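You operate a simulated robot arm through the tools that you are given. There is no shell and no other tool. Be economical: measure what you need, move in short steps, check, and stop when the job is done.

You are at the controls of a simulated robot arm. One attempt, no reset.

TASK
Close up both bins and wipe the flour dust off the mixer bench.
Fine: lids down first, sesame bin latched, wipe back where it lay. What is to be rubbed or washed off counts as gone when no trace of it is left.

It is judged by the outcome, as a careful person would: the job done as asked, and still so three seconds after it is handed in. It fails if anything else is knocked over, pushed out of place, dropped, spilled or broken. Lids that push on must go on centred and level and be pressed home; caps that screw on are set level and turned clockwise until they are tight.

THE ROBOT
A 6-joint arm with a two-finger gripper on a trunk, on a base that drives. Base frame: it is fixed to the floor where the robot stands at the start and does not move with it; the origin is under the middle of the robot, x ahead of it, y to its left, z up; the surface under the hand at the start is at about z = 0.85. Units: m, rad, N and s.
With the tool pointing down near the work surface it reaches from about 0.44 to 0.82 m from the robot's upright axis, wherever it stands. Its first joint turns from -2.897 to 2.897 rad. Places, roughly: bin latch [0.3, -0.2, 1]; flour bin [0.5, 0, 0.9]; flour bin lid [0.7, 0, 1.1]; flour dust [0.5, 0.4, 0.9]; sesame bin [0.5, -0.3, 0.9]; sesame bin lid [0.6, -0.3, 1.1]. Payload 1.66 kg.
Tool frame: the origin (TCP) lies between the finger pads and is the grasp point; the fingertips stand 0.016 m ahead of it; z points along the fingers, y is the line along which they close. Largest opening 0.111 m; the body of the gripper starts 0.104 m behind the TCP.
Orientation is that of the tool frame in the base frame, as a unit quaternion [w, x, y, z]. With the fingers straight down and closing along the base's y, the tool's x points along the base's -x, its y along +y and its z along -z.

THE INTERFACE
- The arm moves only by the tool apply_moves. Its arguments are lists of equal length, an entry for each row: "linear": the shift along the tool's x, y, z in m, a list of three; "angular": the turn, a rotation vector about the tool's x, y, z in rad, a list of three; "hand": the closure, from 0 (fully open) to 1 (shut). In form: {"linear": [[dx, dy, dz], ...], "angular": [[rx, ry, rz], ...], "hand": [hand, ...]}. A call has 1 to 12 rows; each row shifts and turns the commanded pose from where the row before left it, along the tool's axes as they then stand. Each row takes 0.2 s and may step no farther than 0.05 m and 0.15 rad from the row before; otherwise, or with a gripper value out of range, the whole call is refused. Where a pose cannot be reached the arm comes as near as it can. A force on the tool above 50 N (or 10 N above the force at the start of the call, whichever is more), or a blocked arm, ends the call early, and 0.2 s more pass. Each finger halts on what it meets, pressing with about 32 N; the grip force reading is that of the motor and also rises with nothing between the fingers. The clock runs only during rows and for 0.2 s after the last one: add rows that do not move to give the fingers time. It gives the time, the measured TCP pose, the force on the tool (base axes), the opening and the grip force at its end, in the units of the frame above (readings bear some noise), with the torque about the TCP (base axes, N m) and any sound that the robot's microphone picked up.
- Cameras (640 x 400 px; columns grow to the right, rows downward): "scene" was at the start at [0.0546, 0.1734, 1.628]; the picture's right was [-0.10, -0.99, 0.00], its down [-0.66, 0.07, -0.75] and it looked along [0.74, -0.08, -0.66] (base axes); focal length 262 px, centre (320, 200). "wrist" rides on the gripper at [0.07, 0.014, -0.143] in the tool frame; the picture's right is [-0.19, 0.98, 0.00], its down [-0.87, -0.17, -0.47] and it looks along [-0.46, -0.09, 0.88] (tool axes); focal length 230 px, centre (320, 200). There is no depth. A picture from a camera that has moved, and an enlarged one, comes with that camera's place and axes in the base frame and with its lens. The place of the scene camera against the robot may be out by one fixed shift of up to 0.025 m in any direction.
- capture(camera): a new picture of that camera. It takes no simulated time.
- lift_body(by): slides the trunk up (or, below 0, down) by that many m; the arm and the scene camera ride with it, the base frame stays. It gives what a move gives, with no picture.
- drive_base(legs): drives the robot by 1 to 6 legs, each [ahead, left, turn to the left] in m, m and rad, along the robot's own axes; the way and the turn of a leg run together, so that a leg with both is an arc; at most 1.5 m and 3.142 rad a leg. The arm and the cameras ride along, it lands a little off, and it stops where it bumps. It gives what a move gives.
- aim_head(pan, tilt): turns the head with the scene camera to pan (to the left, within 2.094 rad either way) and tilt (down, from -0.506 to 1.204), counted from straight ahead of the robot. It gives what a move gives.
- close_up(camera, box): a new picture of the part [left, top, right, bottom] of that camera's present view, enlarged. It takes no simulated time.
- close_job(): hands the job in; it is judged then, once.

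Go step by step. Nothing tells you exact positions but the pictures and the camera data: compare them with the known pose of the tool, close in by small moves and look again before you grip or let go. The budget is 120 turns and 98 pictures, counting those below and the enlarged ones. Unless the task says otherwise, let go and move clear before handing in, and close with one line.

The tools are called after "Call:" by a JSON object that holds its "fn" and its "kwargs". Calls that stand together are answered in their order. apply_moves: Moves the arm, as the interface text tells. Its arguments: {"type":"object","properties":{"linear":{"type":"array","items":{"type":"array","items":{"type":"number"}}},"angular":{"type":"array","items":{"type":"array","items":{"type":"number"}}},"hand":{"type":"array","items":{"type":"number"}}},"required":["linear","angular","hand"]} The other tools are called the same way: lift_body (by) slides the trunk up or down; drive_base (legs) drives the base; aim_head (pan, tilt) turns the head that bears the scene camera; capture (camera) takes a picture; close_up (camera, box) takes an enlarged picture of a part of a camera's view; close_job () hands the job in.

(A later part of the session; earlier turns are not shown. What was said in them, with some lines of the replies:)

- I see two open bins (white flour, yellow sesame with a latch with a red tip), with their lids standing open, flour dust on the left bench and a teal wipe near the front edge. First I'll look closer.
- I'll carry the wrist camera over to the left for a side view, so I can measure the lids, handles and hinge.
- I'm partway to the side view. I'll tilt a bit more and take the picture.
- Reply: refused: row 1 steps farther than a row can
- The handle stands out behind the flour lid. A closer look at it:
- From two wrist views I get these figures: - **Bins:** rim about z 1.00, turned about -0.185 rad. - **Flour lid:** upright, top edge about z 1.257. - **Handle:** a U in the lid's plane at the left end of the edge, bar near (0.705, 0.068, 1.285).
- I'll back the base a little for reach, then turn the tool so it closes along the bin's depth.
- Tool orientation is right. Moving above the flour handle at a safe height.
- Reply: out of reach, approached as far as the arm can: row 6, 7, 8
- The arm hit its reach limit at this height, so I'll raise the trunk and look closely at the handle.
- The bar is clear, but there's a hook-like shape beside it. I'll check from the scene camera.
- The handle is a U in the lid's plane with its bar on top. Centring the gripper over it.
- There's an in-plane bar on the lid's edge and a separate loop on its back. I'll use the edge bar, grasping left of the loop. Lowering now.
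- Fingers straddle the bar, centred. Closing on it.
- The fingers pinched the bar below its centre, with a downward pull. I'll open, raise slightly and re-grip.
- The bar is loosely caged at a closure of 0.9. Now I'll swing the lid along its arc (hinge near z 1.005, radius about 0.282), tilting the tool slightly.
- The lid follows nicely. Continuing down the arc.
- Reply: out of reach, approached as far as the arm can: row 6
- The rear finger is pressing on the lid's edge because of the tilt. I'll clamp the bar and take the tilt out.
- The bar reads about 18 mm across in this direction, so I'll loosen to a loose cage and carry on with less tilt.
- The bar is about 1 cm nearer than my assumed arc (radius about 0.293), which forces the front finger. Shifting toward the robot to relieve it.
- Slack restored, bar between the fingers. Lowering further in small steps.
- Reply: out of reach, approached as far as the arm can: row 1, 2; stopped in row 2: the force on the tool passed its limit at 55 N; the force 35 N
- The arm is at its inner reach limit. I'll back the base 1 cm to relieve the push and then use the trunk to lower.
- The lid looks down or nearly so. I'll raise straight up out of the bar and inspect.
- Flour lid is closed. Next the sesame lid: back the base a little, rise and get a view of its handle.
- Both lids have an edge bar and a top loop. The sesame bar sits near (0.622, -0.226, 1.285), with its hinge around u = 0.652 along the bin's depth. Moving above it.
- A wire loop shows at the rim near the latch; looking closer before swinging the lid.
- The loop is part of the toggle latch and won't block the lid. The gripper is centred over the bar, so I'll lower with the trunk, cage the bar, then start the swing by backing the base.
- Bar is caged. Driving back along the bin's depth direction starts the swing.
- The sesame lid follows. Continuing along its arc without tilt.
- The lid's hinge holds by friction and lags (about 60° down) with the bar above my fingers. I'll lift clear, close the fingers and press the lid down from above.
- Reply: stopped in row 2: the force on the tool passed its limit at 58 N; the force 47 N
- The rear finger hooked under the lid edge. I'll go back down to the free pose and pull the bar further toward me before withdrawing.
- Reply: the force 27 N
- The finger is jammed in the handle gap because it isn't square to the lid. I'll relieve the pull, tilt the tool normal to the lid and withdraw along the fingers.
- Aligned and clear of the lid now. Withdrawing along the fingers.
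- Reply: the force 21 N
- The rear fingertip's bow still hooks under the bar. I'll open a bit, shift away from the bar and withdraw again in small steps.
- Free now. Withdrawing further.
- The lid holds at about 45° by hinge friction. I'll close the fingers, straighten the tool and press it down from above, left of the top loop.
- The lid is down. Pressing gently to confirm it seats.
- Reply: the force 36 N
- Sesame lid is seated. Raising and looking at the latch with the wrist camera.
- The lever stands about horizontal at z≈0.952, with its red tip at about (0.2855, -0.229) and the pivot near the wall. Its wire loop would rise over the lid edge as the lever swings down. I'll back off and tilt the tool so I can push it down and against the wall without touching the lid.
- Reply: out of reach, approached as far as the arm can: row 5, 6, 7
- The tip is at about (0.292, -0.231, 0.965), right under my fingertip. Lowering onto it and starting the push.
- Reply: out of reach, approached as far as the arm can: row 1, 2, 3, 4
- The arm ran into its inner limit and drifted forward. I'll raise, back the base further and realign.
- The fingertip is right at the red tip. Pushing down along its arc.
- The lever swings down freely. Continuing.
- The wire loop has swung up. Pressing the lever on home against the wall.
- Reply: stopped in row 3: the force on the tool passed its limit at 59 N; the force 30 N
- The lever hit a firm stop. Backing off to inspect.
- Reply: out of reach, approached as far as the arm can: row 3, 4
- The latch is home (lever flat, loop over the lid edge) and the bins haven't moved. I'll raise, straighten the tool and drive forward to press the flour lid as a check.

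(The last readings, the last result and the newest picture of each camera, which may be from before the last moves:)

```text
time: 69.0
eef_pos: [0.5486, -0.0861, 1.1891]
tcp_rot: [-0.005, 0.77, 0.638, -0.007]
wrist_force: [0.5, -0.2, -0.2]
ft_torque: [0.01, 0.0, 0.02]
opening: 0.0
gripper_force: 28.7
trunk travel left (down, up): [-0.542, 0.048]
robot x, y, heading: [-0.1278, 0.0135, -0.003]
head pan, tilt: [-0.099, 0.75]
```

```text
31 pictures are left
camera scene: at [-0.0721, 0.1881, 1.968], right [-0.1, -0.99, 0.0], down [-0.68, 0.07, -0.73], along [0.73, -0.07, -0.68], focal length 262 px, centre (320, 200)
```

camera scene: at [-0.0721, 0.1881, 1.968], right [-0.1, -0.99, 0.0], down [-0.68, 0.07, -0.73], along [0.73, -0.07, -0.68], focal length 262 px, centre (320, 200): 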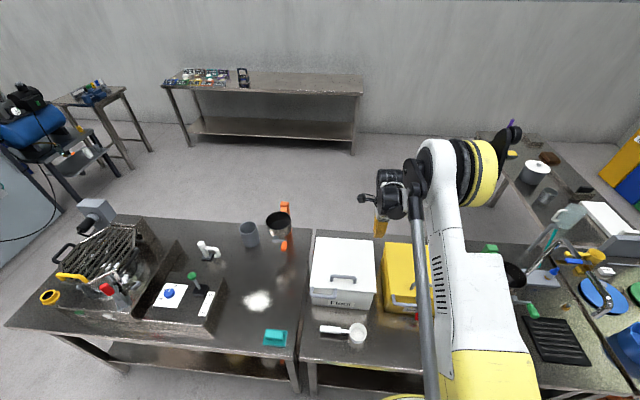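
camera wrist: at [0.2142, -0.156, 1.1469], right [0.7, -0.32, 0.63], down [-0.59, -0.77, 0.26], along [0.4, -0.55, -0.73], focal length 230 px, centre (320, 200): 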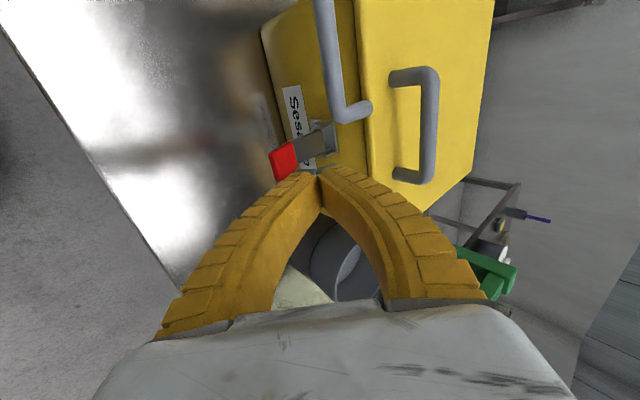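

Call:
{"fn": "apply_moves", "kwargs": {"linear": [[0.039, -0.019, 0], [0.039, -0.019, 0], [0.039, -0.019, 0], [0.039, -0.019, 0], [0.039, -0.019, 0], [0, 0, 0.04], [0, 0, 0.04], [0, 0, 0.04], [0, 0, 0.03], [0, 0, 0]], "angular": [[0, 0, 0], [0, 0, 0], [0, 0, 0], [0, 0, 0], [0, 0, 0], [0, 0, 0], [0, 0, 0], [0, 0, 0], [0, 0, 0], [0, 0, 0]], "hand": [1, 1, 1, 1, 1, 1, 1, 1, 1, 1]}}

Call:
{"fn": "close_up", "kwargs": {"camera": "wrist", "box": [200, 50, 440, 250]}}

```text
time: 71.2
eef_pos: [0.487, 0.1234, 1.041]
tcp_rot: [-0.004, 0.77, 0.637, -0.006]
wrist_force: [0.1, 0.1, 0.0]
ft_torque: [0.02, -0.02, -0.02]
opening: 0.0001
gripper_force: 28.4
trunk travel left (down, up): [-0.542, 0.048]
robot x, y, heading: [-0.1248, 0.0157, -0.002]
head pan, tilt: [-0.099, 0.75]
```

```text
2.00 times, centred on (320, 150) of wrist
camera zoom: at [0.5159, 0.1896, 1.1822], right [0.93, -0.37, -0.01], down [-0.32, -0.82, 0.48], along [-0.19, -0.44, -0.88], focal length 460 px, centre (320, 300)
```

zoom: 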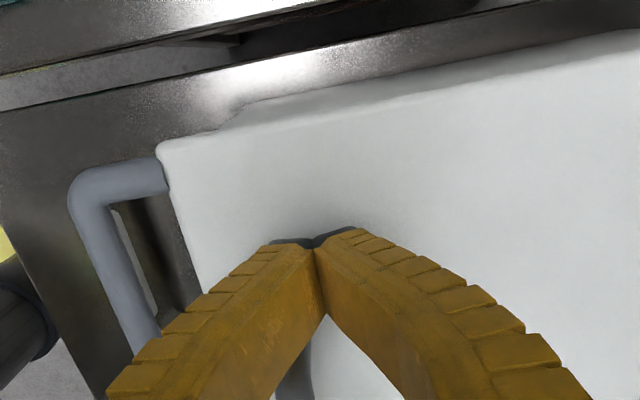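

Call:
{"fn": "apply_moves", "kwargs": {"linear": [[0, 0, 0.01], [0, 0, 0.007], [0, 0, 0.005], [0, 0, 0.004], [0, 0, 0]], "angular": [[0, 0, 0], [0, 0, 0], [0, 0, 0], [0, 0, 0], [0, 0, 0]], "hand": [1, 1, 1, 1, 1]}}

```text
time: 72.4
eef_pos: [0.4874, 0.1229, 1.016]
tcp_rot: [-0.004, 0.77, 0.638, -0.006]
wrist_force: [9.0, 2.4, 34.0]
ft_torque: [0.12, 0.0, -0.02]
opening: 0.0057
gripper_force: 27.3
trunk travel left (down, up): [-0.542, 0.048]
robot x, y, heading: [-0.1281, 0.0113, -0.002]
head pan, tilt: [-0.099, 0.75]
```

Both lids are firmly seated. Now to the wipe, at about (0.325, 0.33) at the front of the mixer bench; the dust is around (0.47, 0.41). Moving above the wipe.

Call:
{"fn": "apply_moves", "kwargs": {"linear": [[0, 0, -0.045], [0, 0, -0.045], [0, 0, -0.045], [0.029, -0.033, 0], [0.029, -0.033, 0], [0.029, -0.033, 0], [0.029, -0.033, 0], [0.029, -0.033, 0], [0.029, -0.033, 0], [0, 0, 0]], "angular": [[0, 0, 0], [0, 0, 0], [0, 0, 0], [0, 0, 0], [0, 0, 0], [0, 0, 0], [0, 0, 0], [0, 0, 0], [0, 0, 0], [0, 0, 0]], "hand": [1, 1, 1, 0.5, 0, 0, 0, 0, 0, 0]}}

Call:
{"fn": "lift_body", "kwargs": {"by": -0.12}}

Call:
{"fn": "capture", "kwargs": {"camera": "wrist"}}

Call:
{"fn": "close_up", "kwargs": {"camera": "scene", "box": [170, 190, 350, 330]}}

```text
time: 74.6
eef_pos: [0.3264, 0.3315, 1.1473]
tcp_rot: [-0.004, 0.77, 0.638, -0.005]
wrist_force: [0.3, -0.4, 0.3]
ft_torque: [0.04, 0.05, 0.03]
opening: 0.1109
gripper_force: 0.1
trunk travel left (down, up): [-0.542, 0.048]
robot x, y, heading: [-0.1302, 0.0168, -0.002]
head pan, tilt: [-0.099, 0.75]
```

```text
time: 76.1
eef_pos: [0.326, 0.3318, 1.0272]
tcp_rot: [-0.004, 0.77, 0.638, -0.007]
wrist_force: [0.2, 0.1, 0.3]
ft_torque: [0.03, 0.0, 0.02]
opening: 0.1109
gripper_force: 0.0
trunk travel left (down, up): [-0.422, 0.168]
robot x, y, heading: [-0.1264, 0.0128, -0.002]
head pan, tilt: [-0.099, 0.75]
```

```text
29 pictures are left
camera wrist: at [0.3544, 0.3974, 1.1697], right [0.93, -0.37, -0.01], down [-0.32, -0.82, 0.48], along [-0.19, -0.44, -0.88], focal length 230 px, centre (320, 200)
```

wrist: 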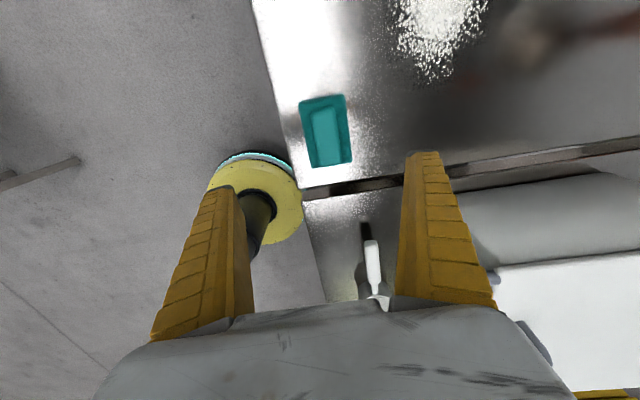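

```text
2.86 times, centred on (260, 260) of scene
camera zoom: at [-0.0732, 0.188, 1.8481], right [-0.1, -0.99, 0.0], down [-0.68, 0.07, -0.73], along [0.73, -0.07, -0.68], focal length 747 px, centre (491, 29)
```

zoom: 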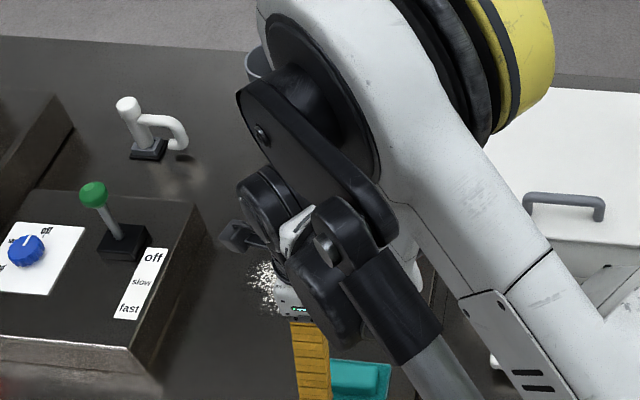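

The wipe is centred near (0.333, 0.336), handle along the bin-width direction. I'll descend over it.

Call:
{"fn": "apply_moves", "kwargs": {"linear": [[0.0042, 0.0063, 0.04], [0, 0, 0.04], [0, 0, 0.04], [0, 0, 0.015], [0, 0, 0]], "angular": [[0, 0, 0], [0, 0, 0], [0, 0, 0], [0, 0, 0], [0, 0, 0]], "hand": [0, 0.3, 0.4, 0.4, 0.4]}}

Call:
{"fn": "close_up", "kwargs": {"camera": "wrist", "box": [220, 50, 420, 220]}}

```text
time: 77.3
eef_pos: [0.3391, 0.3418, 0.8941]
tcp_rot: [-0.004, 0.771, 0.637, -0.008]
wrist_force: [-0.1, 0.1, 0.3]
ft_torque: [-0.01, 0.0, 0.01]
opening: 0.0682
gripper_force: 1.2
out of reach, approached as far as the arm can: row 3
trunk travel left (down, up): [-0.422, 0.168]
robot x, y, heading: [-0.1277, 0.0126, -0.006]
head pan, tilt: [-0.099, 0.75]
```

```text
2.35 times, centred on (320, 135) of wrist
camera zoom: at [0.3681, 0.4078, 1.0363], right [0.93, -0.37, -0.01], down [-0.32, -0.82, 0.48], along [-0.19, -0.44, -0.88], focal length 541 px, centre (320, 353)
```

zoom: 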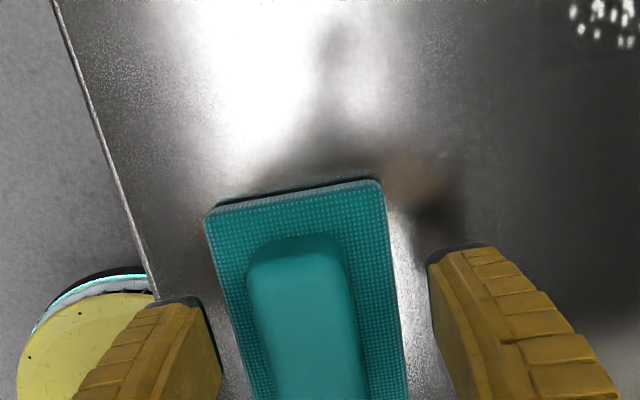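

Close; the trunk is a bit high for this reach. I'll trade arm height for trunk height and correct the centring by about 7 mm.

Call:
{"fn": "apply_moves", "kwargs": {"linear": [[-0.004, -0.003, -0.04], [-0.004, -0.003, -0.04], [0, 0, -0.04]], "angular": [[0, 0, 0], [0, 0, 0], [0, 0, 0]], "hand": [0.4, 0.4, 0.4]}}

Call:
{"fn": "lift_body", "kwargs": {"by": -0.11}}

Call:
{"fn": "close_up", "kwargs": {"camera": "wrist", "box": [220, 50, 420, 220]}}

```text
time: 78.1
eef_pos: [0.3318, 0.3323, 1.0142]
tcp_rot: [-0.003, 0.77, 0.638, -0.005]
wrist_force: [-0.1, -0.2, -0.3]
ft_torque: [0.02, 0.0, 0.0]
opening: 0.0685
gripper_force: 1.2
trunk travel left (down, up): [-0.422, 0.168]
robot x, y, heading: [-0.1271, 0.0146, 0.006]
head pan, tilt: [-0.099, 0.75]
```

```text
time: 79.5
eef_pos: [0.3324, 0.3328, 0.9027]
tcp_rot: [-0.004, 0.77, 0.638, -0.007]
wrist_force: [-0.3, 0.5, -0.3]
ft_torque: [0.04, 0.01, -0.03]
opening: 0.0686
gripper_force: 1.4
trunk travel left (down, up): [-0.312, 0.278]
robot x, y, heading: [-0.1296, 0.0152, 0.0]
head pan, tilt: [-0.099, 0.75]
```

```text
2.35 times, centred on (320, 135) of wrist
camera zoom: at [0.3603, 0.399, 1.0455], right [0.93, -0.37, -0.01], down [-0.32, -0.82, 0.48], along [-0.19, -0.44, -0.88], focal length 541 px, centre (320, 353)
```

zoom: 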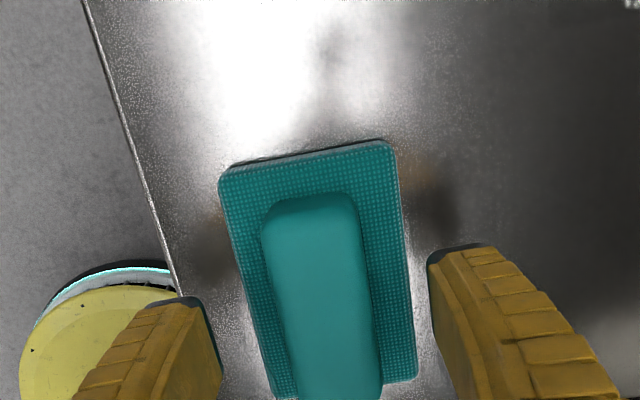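

Well aligned. Lowering and gripping the handle.

Call:
{"fn": "apply_moves", "kwargs": {"linear": [[0, 0, 0.012], [0, 0, 0.01], [0, 0, 0], [0, 0, 0], [0, 0, 0]], "angular": [[0, 0, 0], [0, 0, 0], [0, 0, 0], [0, 0, 0], [0, 0, 0]], "hand": [0.4, 0.4, 0.7, 1, 1]}}

Call:
{"fn": "close_up", "kwargs": {"camera": "wrist", "box": [220, 50, 420, 220]}}

```text
time: 80.7
eef_pos: [0.3314, 0.3335, 0.8823]
tcp_rot: [-0.003, 0.77, 0.638, -0.006]
wrist_force: [1.2, 1.4, 9.2]
ft_torque: [-0.04, -0.03, -0.1]
opening: 0.0253
gripper_force: 31.5
trunk travel left (down, up): [-0.312, 0.278]
robot x, y, heading: [-0.1278, 0.0139, -0.002]
head pan, tilt: [-0.099, 0.75]
```

```text
2.35 times, centred on (320, 135) of wrist
camera zoom: at [0.3596, 0.3995, 1.0244], right [0.93, -0.37, -0.01], down [-0.32, -0.82, 0.48], along [-0.19, -0.44, -0.88], focal length 541 px, centre (320, 353)
```

zoom: 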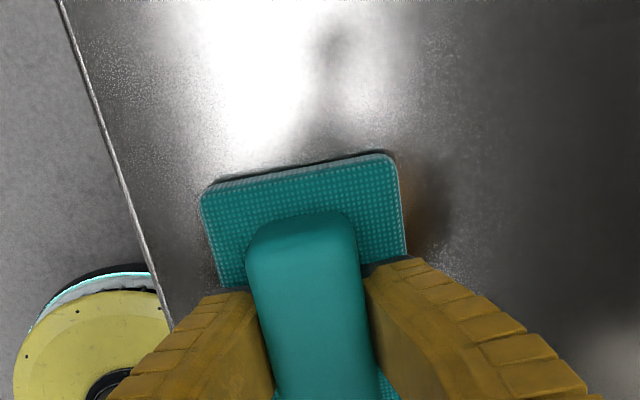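

Wipe gripped where it lay (TCP 0.332, 0.333, 0.8825). I'll slide it over the dust and scrub in overlapping strokes.

Call:
{"fn": "apply_moves", "kwargs": {"linear": [[0.014, 0.027, 0.0007], [0.014, 0.027, -0.0003], [0.014, 0.026, -0.0003], [0.03, 0, 0], [0.03, 0, 0], [0.03, 0, 0], [0.028, 0, 0], [0, 0.04, -0.0005], [-0.03, 0, 0], [-0.03, 0, 0], [-0.03, 0, 0], [-0.028, 0, 0]], "angular": [[0, 0, 0], [0, 0, 0], [0, 0, 0], [0, 0, 0], [0, 0, 0], [0, 0, 0], [0, 0, 0], [0, 0, 0], [0, 0, 0], [0, 0, 0], [0, 0, 0], [0, 0, 0]], "hand": [1, 1, 1, 1, 1, 1, 1, 1, 1, 1, 1, 1]}}

Call:
{"fn": "close_up", "kwargs": {"camera": "scene", "box": [130, 150, 330, 310]}}

```text
time: 83.3
eef_pos: [0.4541, 0.3496, 0.8822]
tcp_rot: [-0.004, 0.771, 0.637, -0.007]
wrist_force: [0.8, 1.2, 12.3]
ft_torque: [0.23, -0.05, 0.01]
opening: 0.0263
gripper_force: 31.9
out of reach, approached as far as the arm can: row 8
trunk travel left (down, up): [-0.312, 0.278]
robot x, y, heading: [-0.1252, 0.0113, -0.0]
head pan, tilt: [-0.099, 0.75]
```

```text
2.50 times, centred on (230, 230) of scene
camera zoom: at [-0.0739, 0.1873, 1.7382], right [-0.1, -0.99, 0.0], down [-0.68, 0.07, -0.73], along [0.73, -0.07, -0.68], focal length 654 px, centre (545, 125)
```

zoom: 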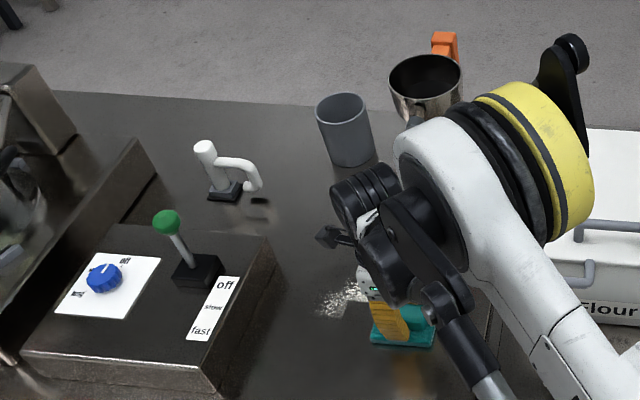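

The wipe takes the dust off; some is left at the far left. The arm was at its outer limit, so I'll bring the base forward, which just slides the wipe over clear bench.

Call:
{"fn": "drive_base", "kwargs": {"legs": [[0.1, 0, 0]]}}

Call:
{"fn": "capture", "kwargs": {"camera": "scene"}}

```text
time: 84.5
eef_pos: [0.5538, 0.3498, 0.881]
tcp_rot: [-0.004, 0.771, 0.637, -0.006]
wrist_force: [1.9, -0.2, 11.4]
ft_torque: [-0.08, -0.03, 0.0]
opening: 0.0265
gripper_force: 31.8
trunk travel left (down, up): [-0.312, 0.278]
robot x, y, heading: [-0.0259, 0.0116, -0.006]
head pan, tilt: [-0.099, 0.75]
```

```text
23 pictures are left
camera scene: at [0.0263, 0.187, 1.7381], right [-0.1, -0.99, 0.0], down [-0.68, 0.07, -0.73], along [0.73, -0.07, -0.68], focal length 262 px, centre (320, 200)
```

scene: 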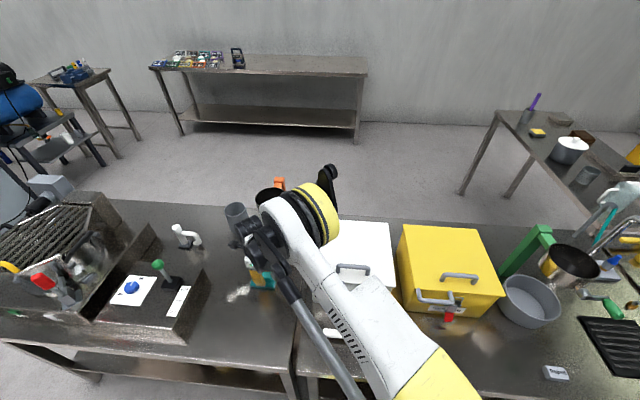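

Call:
{"fn": "apply_moves", "kwargs": {"linear": [[0, -0.045, 0.0005], [0.034, 0, 0], [0.034, 0, 0], [0.034, 0, 0], [0, -0.03, 0.0004], [-0.034, 0, 0], [-0.034, 0, 0], [-0.034, 0, 0], [0, -0.03, 0.0004], [0.034, 0, 0], [0.034, 0, 0], [0.034, 0, 0]], "angular": [[0, 0, 0], [0, 0, 0], [0, 0, 0], [0, 0, 0], [0, 0, 0], [0, 0, 0], [0, 0, 0], [0, 0, 0], [0, 0, 0], [0, 0, 0], [0, 0, 0], [0, 0, 0]], "hand": [1, 1, 1, 1, 1, 1, 1, 1, 1, 1, 1, 1]}}

Call:
{"fn": "apply_moves", "kwargs": {"linear": [[0, -0.03, 0.0004], [-0.034, 0, 0], [-0.034, 0, 0], [-0.034, 0, 0], [-0.02, 0, 0]], "angular": [[0, 0, 0], [0, 0, 0], [0, 0, 0], [0, 0, 0], [0, 0, 0]], "hand": [1, 1, 1, 1, 1]}}

Call:
{"fn": "close_up", "kwargs": {"camera": "scene", "box": [130, 200, 330, 380]}}

```text
time: 87.0
eef_pos: [0.4696, 0.4696, 0.8811]
tcp_rot: [-0.003, 0.771, 0.637, -0.006]
wrist_force: [-0.8, 0.0, 8.2]
ft_torque: [-0.27, -0.01, 0.0]
opening: 0.0257
gripper_force: 32.6
trunk travel left (down, up): [-0.312, 0.278]
robot x, y, heading: [-0.0281, 0.0154, -0.006]
head pan, tilt: [-0.099, 0.75]
```

```text
time: 88.2
eef_pos: [0.4154, 0.3551, 0.8809]
tcp_rot: [-0.004, 0.771, 0.637, -0.007]
wrist_force: [0.6, 5.3, 16.4]
ft_torque: [0.19, -0.07, 0.01]
opening: 0.0282
gripper_force: 31.8
trunk travel left (down, up): [-0.312, 0.278]
robot x, y, heading: [-0.0294, 0.0124, -0.0]
head pan, tilt: [-0.099, 0.75]
```

```text
2.22 times, centred on (230, 290) of scene
camera zoom: at [0.0257, 0.1875, 1.7381], right [-0.1, -0.99, 0.0], down [-0.68, 0.07, -0.73], along [0.73, -0.07, -0.68], focal length 581 px, centre (520, 0)
```

zoom: 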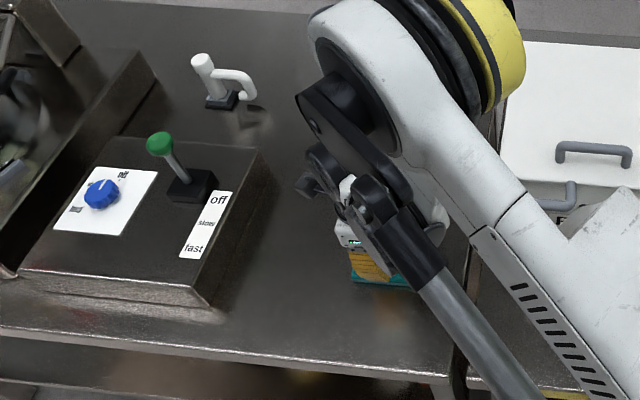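

The visible bench is clean. Sliding the wipe back to where it lay, then checking the dust area.

Call:
{"fn": "apply_moves", "kwargs": {"linear": [[-0.0123, -0.026, 0.0003], [-0.0123, -0.026, 0.0003], [-0.0124, -0.026, 0.0003], [0, 0, -0.0015]], "angular": [[0, 0, 0], [0, 0, 0], [0, 0, 0], [0, 0, 0]], "hand": [1, 1, 1, 1]}}

Call:
{"fn": "close_up", "kwargs": {"camera": "scene", "box": [180, 250, 340, 390]}}

Call:
{"fn": "close_up", "kwargs": {"camera": "wrist", "box": [220, 0, 540, 220]}}

```text
time: 89.2
eef_pos: [0.3681, 0.3667, 0.9065]
tcp_rot: [-0.004, 0.77, 0.638, -0.006]
wrist_force: [0.3, -0.8, -0.2]
ft_torque: [0.02, -0.01, 0.01]
opening: 0.0231
gripper_force: 31.9
out of reach, approached as far as the arm can: row 1, 2, 3
trunk travel left (down, up): [-0.312, 0.278]
robot x, y, heading: [-0.0271, 0.0157, -0.002]
head pan, tilt: [-0.099, 0.75]
```

```text
2.86 times, centred on (260, 320) of scene
camera zoom: at [0.027, 0.1877, 1.738], right [-0.1, -0.99, 0.0], down [-0.68, 0.07, -0.73], along [0.73, -0.07, -0.68], focal length 747 px, centre (491, -143)
```

zoom: 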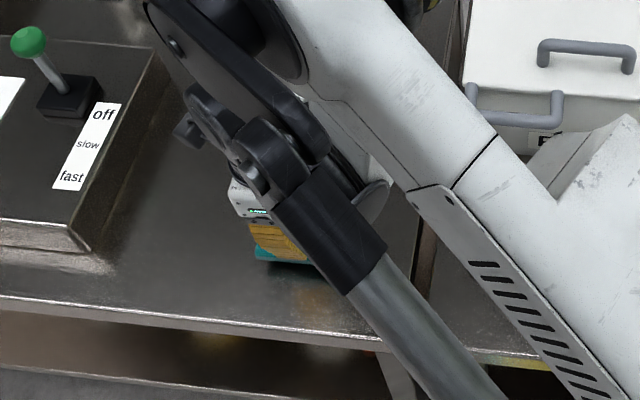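

```text
1.82 times, centred on (380, 110) of wrist
camera zoom: at [0.3954, 0.4318, 1.0479], right [0.93, -0.37, -0.01], down [-0.32, -0.82, 0.48], along [-0.19, -0.44, -0.88], focal length 418 px, centre (211, 364)
```

zoom: 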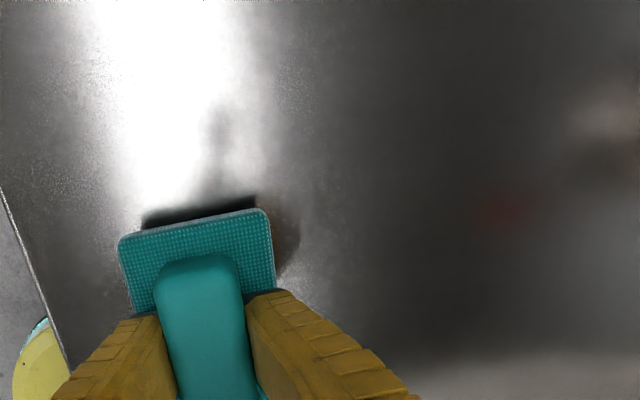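

The arm's inner limit lifted the wipe slightly; it's held safely. Backing the base to where I picked it up.

Call:
{"fn": "drive_base", "kwargs": {"legs": [[-0.1, 0, 0]]}}

Call:
{"fn": "capture", "kwargs": {"camera": "scene"}}

```text
time: 90.4
eef_pos: [0.2669, 0.3669, 0.9059]
tcp_rot: [-0.003, 0.769, 0.639, -0.005]
wrist_force: [-0.7, -0.3, -0.1]
ft_torque: [0.02, -0.02, 0.01]
opening: 0.0233
gripper_force: 32.2
trunk travel left (down, up): [-0.312, 0.278]
robot x, y, heading: [-0.126, 0.0143, 0.001]
head pan, tilt: [-0.099, 0.75]
```

```text
19 pictures are left
camera scene: at [-0.0738, 0.1881, 1.7381], right [-0.1, -0.99, 0.0], down [-0.68, 0.07, -0.73], along [0.73, -0.07, -0.68], focal length 262 px, centre (320, 200)
```

scene: 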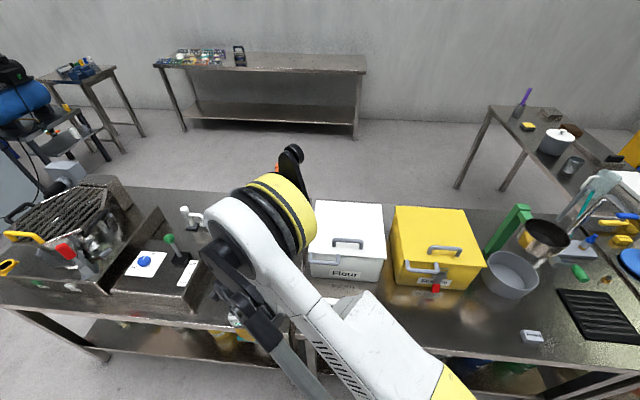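

Call:
{"fn": "apply_moves", "kwargs": {"linear": [[-0.007, 0.0234, 0], [-0.007, 0.0234, 0], [-0.007, 0.0234, 0], [0, 0, 0]], "angular": [[0, 0, 0], [0, 0, 0], [0, 0, 0], [0, 0, 0]], "hand": [1, 1, 1, 1]}}

Call:
{"fn": "close_up", "kwargs": {"camera": "wrist", "box": [220, 0, 540, 220]}}

```text
time: 91.4
eef_pos: [0.3329, 0.3328, 0.9035]
tcp_rot: [-0.004, 0.769, 0.639, -0.006]
wrist_force: [-0.2, -0.4, -1.6]
ft_torque: [-0.01, -0.02, 0.0]
opening: 0.0234
gripper_force: 32.7
trunk travel left (down, up): [-0.312, 0.278]
robot x, y, heading: [-0.1254, 0.0156, 0.004]
head pan, tilt: [-0.099, 0.75]
```

```text
1.82 times, centred on (380, 110) of wrist
camera zoom: at [0.3612, 0.3989, 1.0459], right [0.93, -0.37, -0.01], down [-0.32, -0.82, 0.48], along [-0.19, -0.44, -0.88], focal length 418 px, centre (211, 364)
```

zoom: 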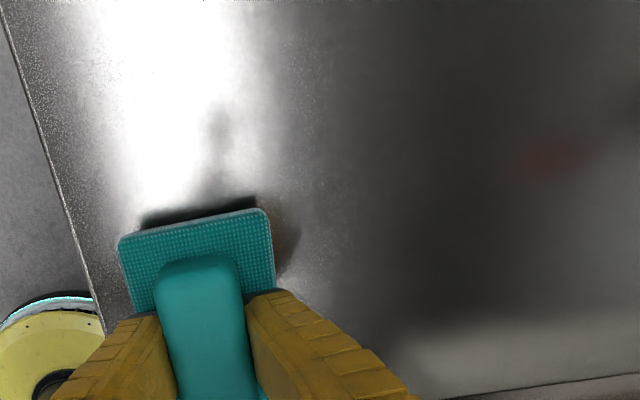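

Over its original spot. Setting it down gently and releasing.

Call:
{"fn": "apply_moves", "kwargs": {"linear": [[0, 0, 0.01], [0, 0, 0.008], [0, 0, 0.003], [0, 0, 0], [0, 0, 0], [0, 0, -0.03], [0, 0, -0.05], [0, 0, -0.05]], "angular": [[0, 0, 0], [0, 0, 0], [0, 0, 0], [0, 0, 0], [0, 0, 0], [0, 0, 0], [0, 0, 0], [0, 0, 0]], "hand": [1, 1, 1, 0.7, 0.45, 0.45, 0.45, 0.45]}}

Call:
{"fn": "capture", "kwargs": {"camera": "wrist"}}

```text
time: 93.2
eef_pos: [0.3359, 0.3344, 1.0147]
tcp_rot: [-0.003, 0.769, 0.639, -0.006]
wrist_force: [0.1, 0.4, -0.5]
ft_torque: [0.01, -0.02, -0.04]
opening: 0.063
gripper_force: 1.1
trunk travel left (down, up): [-0.312, 0.278]
robot x, y, heading: [-0.1259, 0.0133, 0.001]
head pan, tilt: [-0.099, 0.75]
```

```text
17 pictures are left
camera wrist: at [0.3625, 0.4006, 1.1573], right [0.93, -0.37, -0.01], down [-0.32, -0.82, 0.48], along [-0.19, -0.44, -0.88], focal length 230 px, centre (320, 200)
```

wrist: 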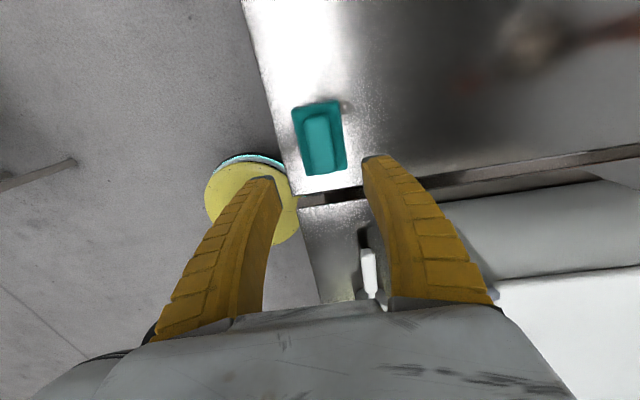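

The wipe is back at its spot within a few millimetres. I'll raise and move the arm aside to inspect the bench.

Call:
{"fn": "lift_body", "kwargs": {"by": 0.25}}

Call:
{"fn": "apply_moves", "kwargs": {"linear": [[-0.045, 0, 0], [-0.045, 0, 0], [-0.045, 0, 0], [-0.045, 0, 0], [-0.045, 0, 0], [-0.045, 0, 0], [-0.045, 0, 0]], "angular": [[0, 0, 0], [0, 0, 0], [0, 0, 0], [0, 0, 0], [0, 0, 0], [0, 0, 0], [0, 0, 0]], "hand": [0.4, 0.4, 0.4, 0.4, 0.4, 0.4, 0.4]}}

Call:
{"fn": "capture", "kwargs": {"camera": "scene"}}

Call:
{"fn": "close_up", "kwargs": {"camera": "scene", "box": [180, 210, 320, 350]}}

```text
time: 95.8
eef_pos: [0.3349, 0.3354, 1.2642]
tcp_rot: [-0.004, 0.769, 0.639, -0.007]
wrist_force: [0.3, -1.1, 0.1]
ft_torque: [0.0, 0.02, 0.02]
opening: 0.0629
gripper_force: 1.0
trunk travel left (down, up): [-0.562, 0.028]
robot x, y, heading: [-0.1231, 0.0123, -0.003]
head pan, tilt: [-0.099, 0.75]
```

```text
time: 97.4
eef_pos: [0.2931, 0.0252, 1.2851]
tcp_rot: [-0.005, 0.769, 0.639, -0.008]
wrist_force: [-0.2, 0.4, 0.3]
ft_torque: [0.04, 0.02, 0.01]
opening: 0.0684
gripper_force: 1.1
out of reach, approached as far as the arm can: row 5, 6, 7
trunk travel left (down, up): [-0.562, 0.028]
robot x, y, heading: [-0.1234, 0.01, 0.001]
head pan, tilt: [-0.099, 0.75]
```

```text
16 pictures are left
camera scene: at [-0.0723, 0.1859, 1.9882], right [-0.1, -0.99, 0.0], down [-0.68, 0.07, -0.73], along [0.73, -0.07, -0.68], focal length 262 px, centre (320, 200)
```

scene: 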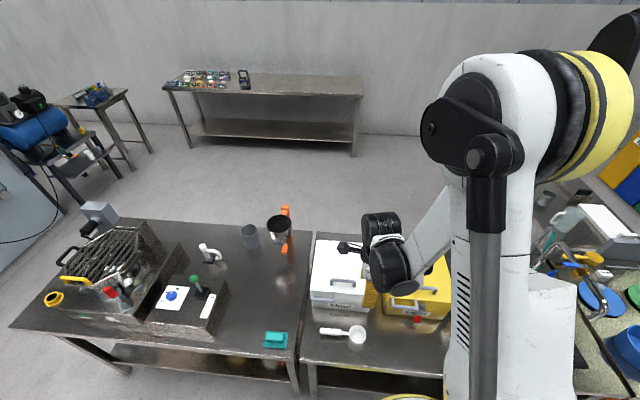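

```text
2.86 times, centred on (250, 280) of scene
camera zoom: at [-0.0723, 0.1859, 1.9882], right [-0.1, -0.99, 0.0], down [-0.68, 0.07, -0.73], along [0.73, -0.07, -0.68], focal length 747 px, centre (520, -29)
```

zoom: 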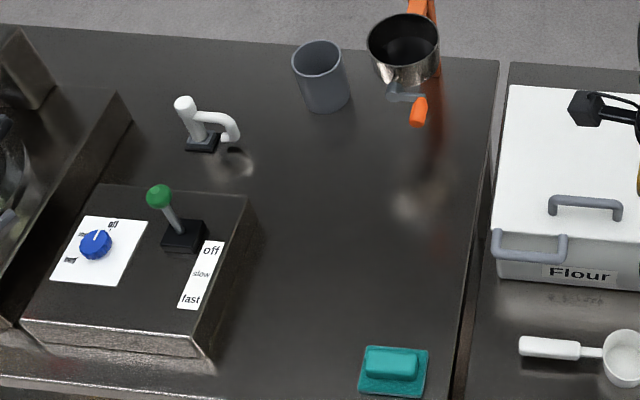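

The bench looks clean. One closer look at the dust spot and the latch to be sure.

Call:
{"fn": "close_up", "kwargs": {"camera": "scene", "box": [225, 260, 305, 330]}}

Call:
{"fn": "close_up", "kwargs": {"camera": "scene", "box": [300, 220, 460, 350]}}

```text
5.71 times, centred on (265, 295) of scene
camera zoom: at [-0.0723, 0.1859, 1.9882], right [-0.1, -0.99, 0.0], down [-0.68, 0.07, -0.73], along [0.73, -0.07, -0.68], focal length 1494 px, centre (634, -343)
```

zoom: 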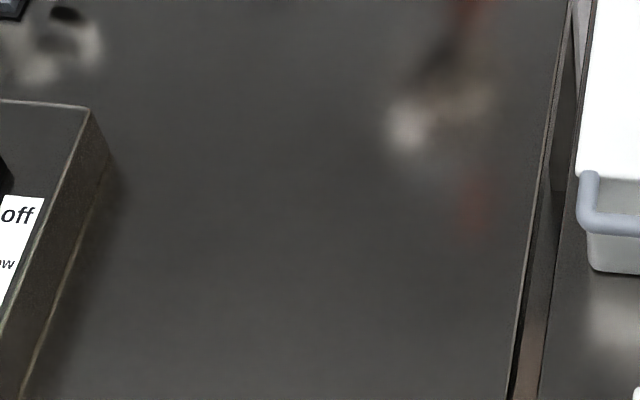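

```text
3.08 times, centred on (380, 285) of scene
camera zoom: at [-0.0723, 0.1859, 1.9882], right [-0.1, -0.99, 0.0], down [-0.68, 0.07, -0.73], along [0.73, -0.07, -0.68], focal length 805 px, centre (135, -62)
```

zoom: 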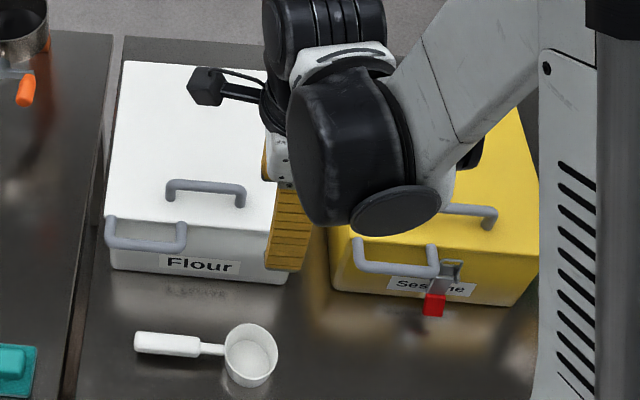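

The bench shows no dust, both lids are shut, the latch is down and the gripper is clear. Handing in.

Call:
{"fn": "close_job", "kwargs": {}}

```text
The job is handed in.
```

Both lids are down and firmly seated, the sesame bin is latched, the flour dust is wiped off the mixer bench, and the wipe is back within a few millimetres of where it lay.
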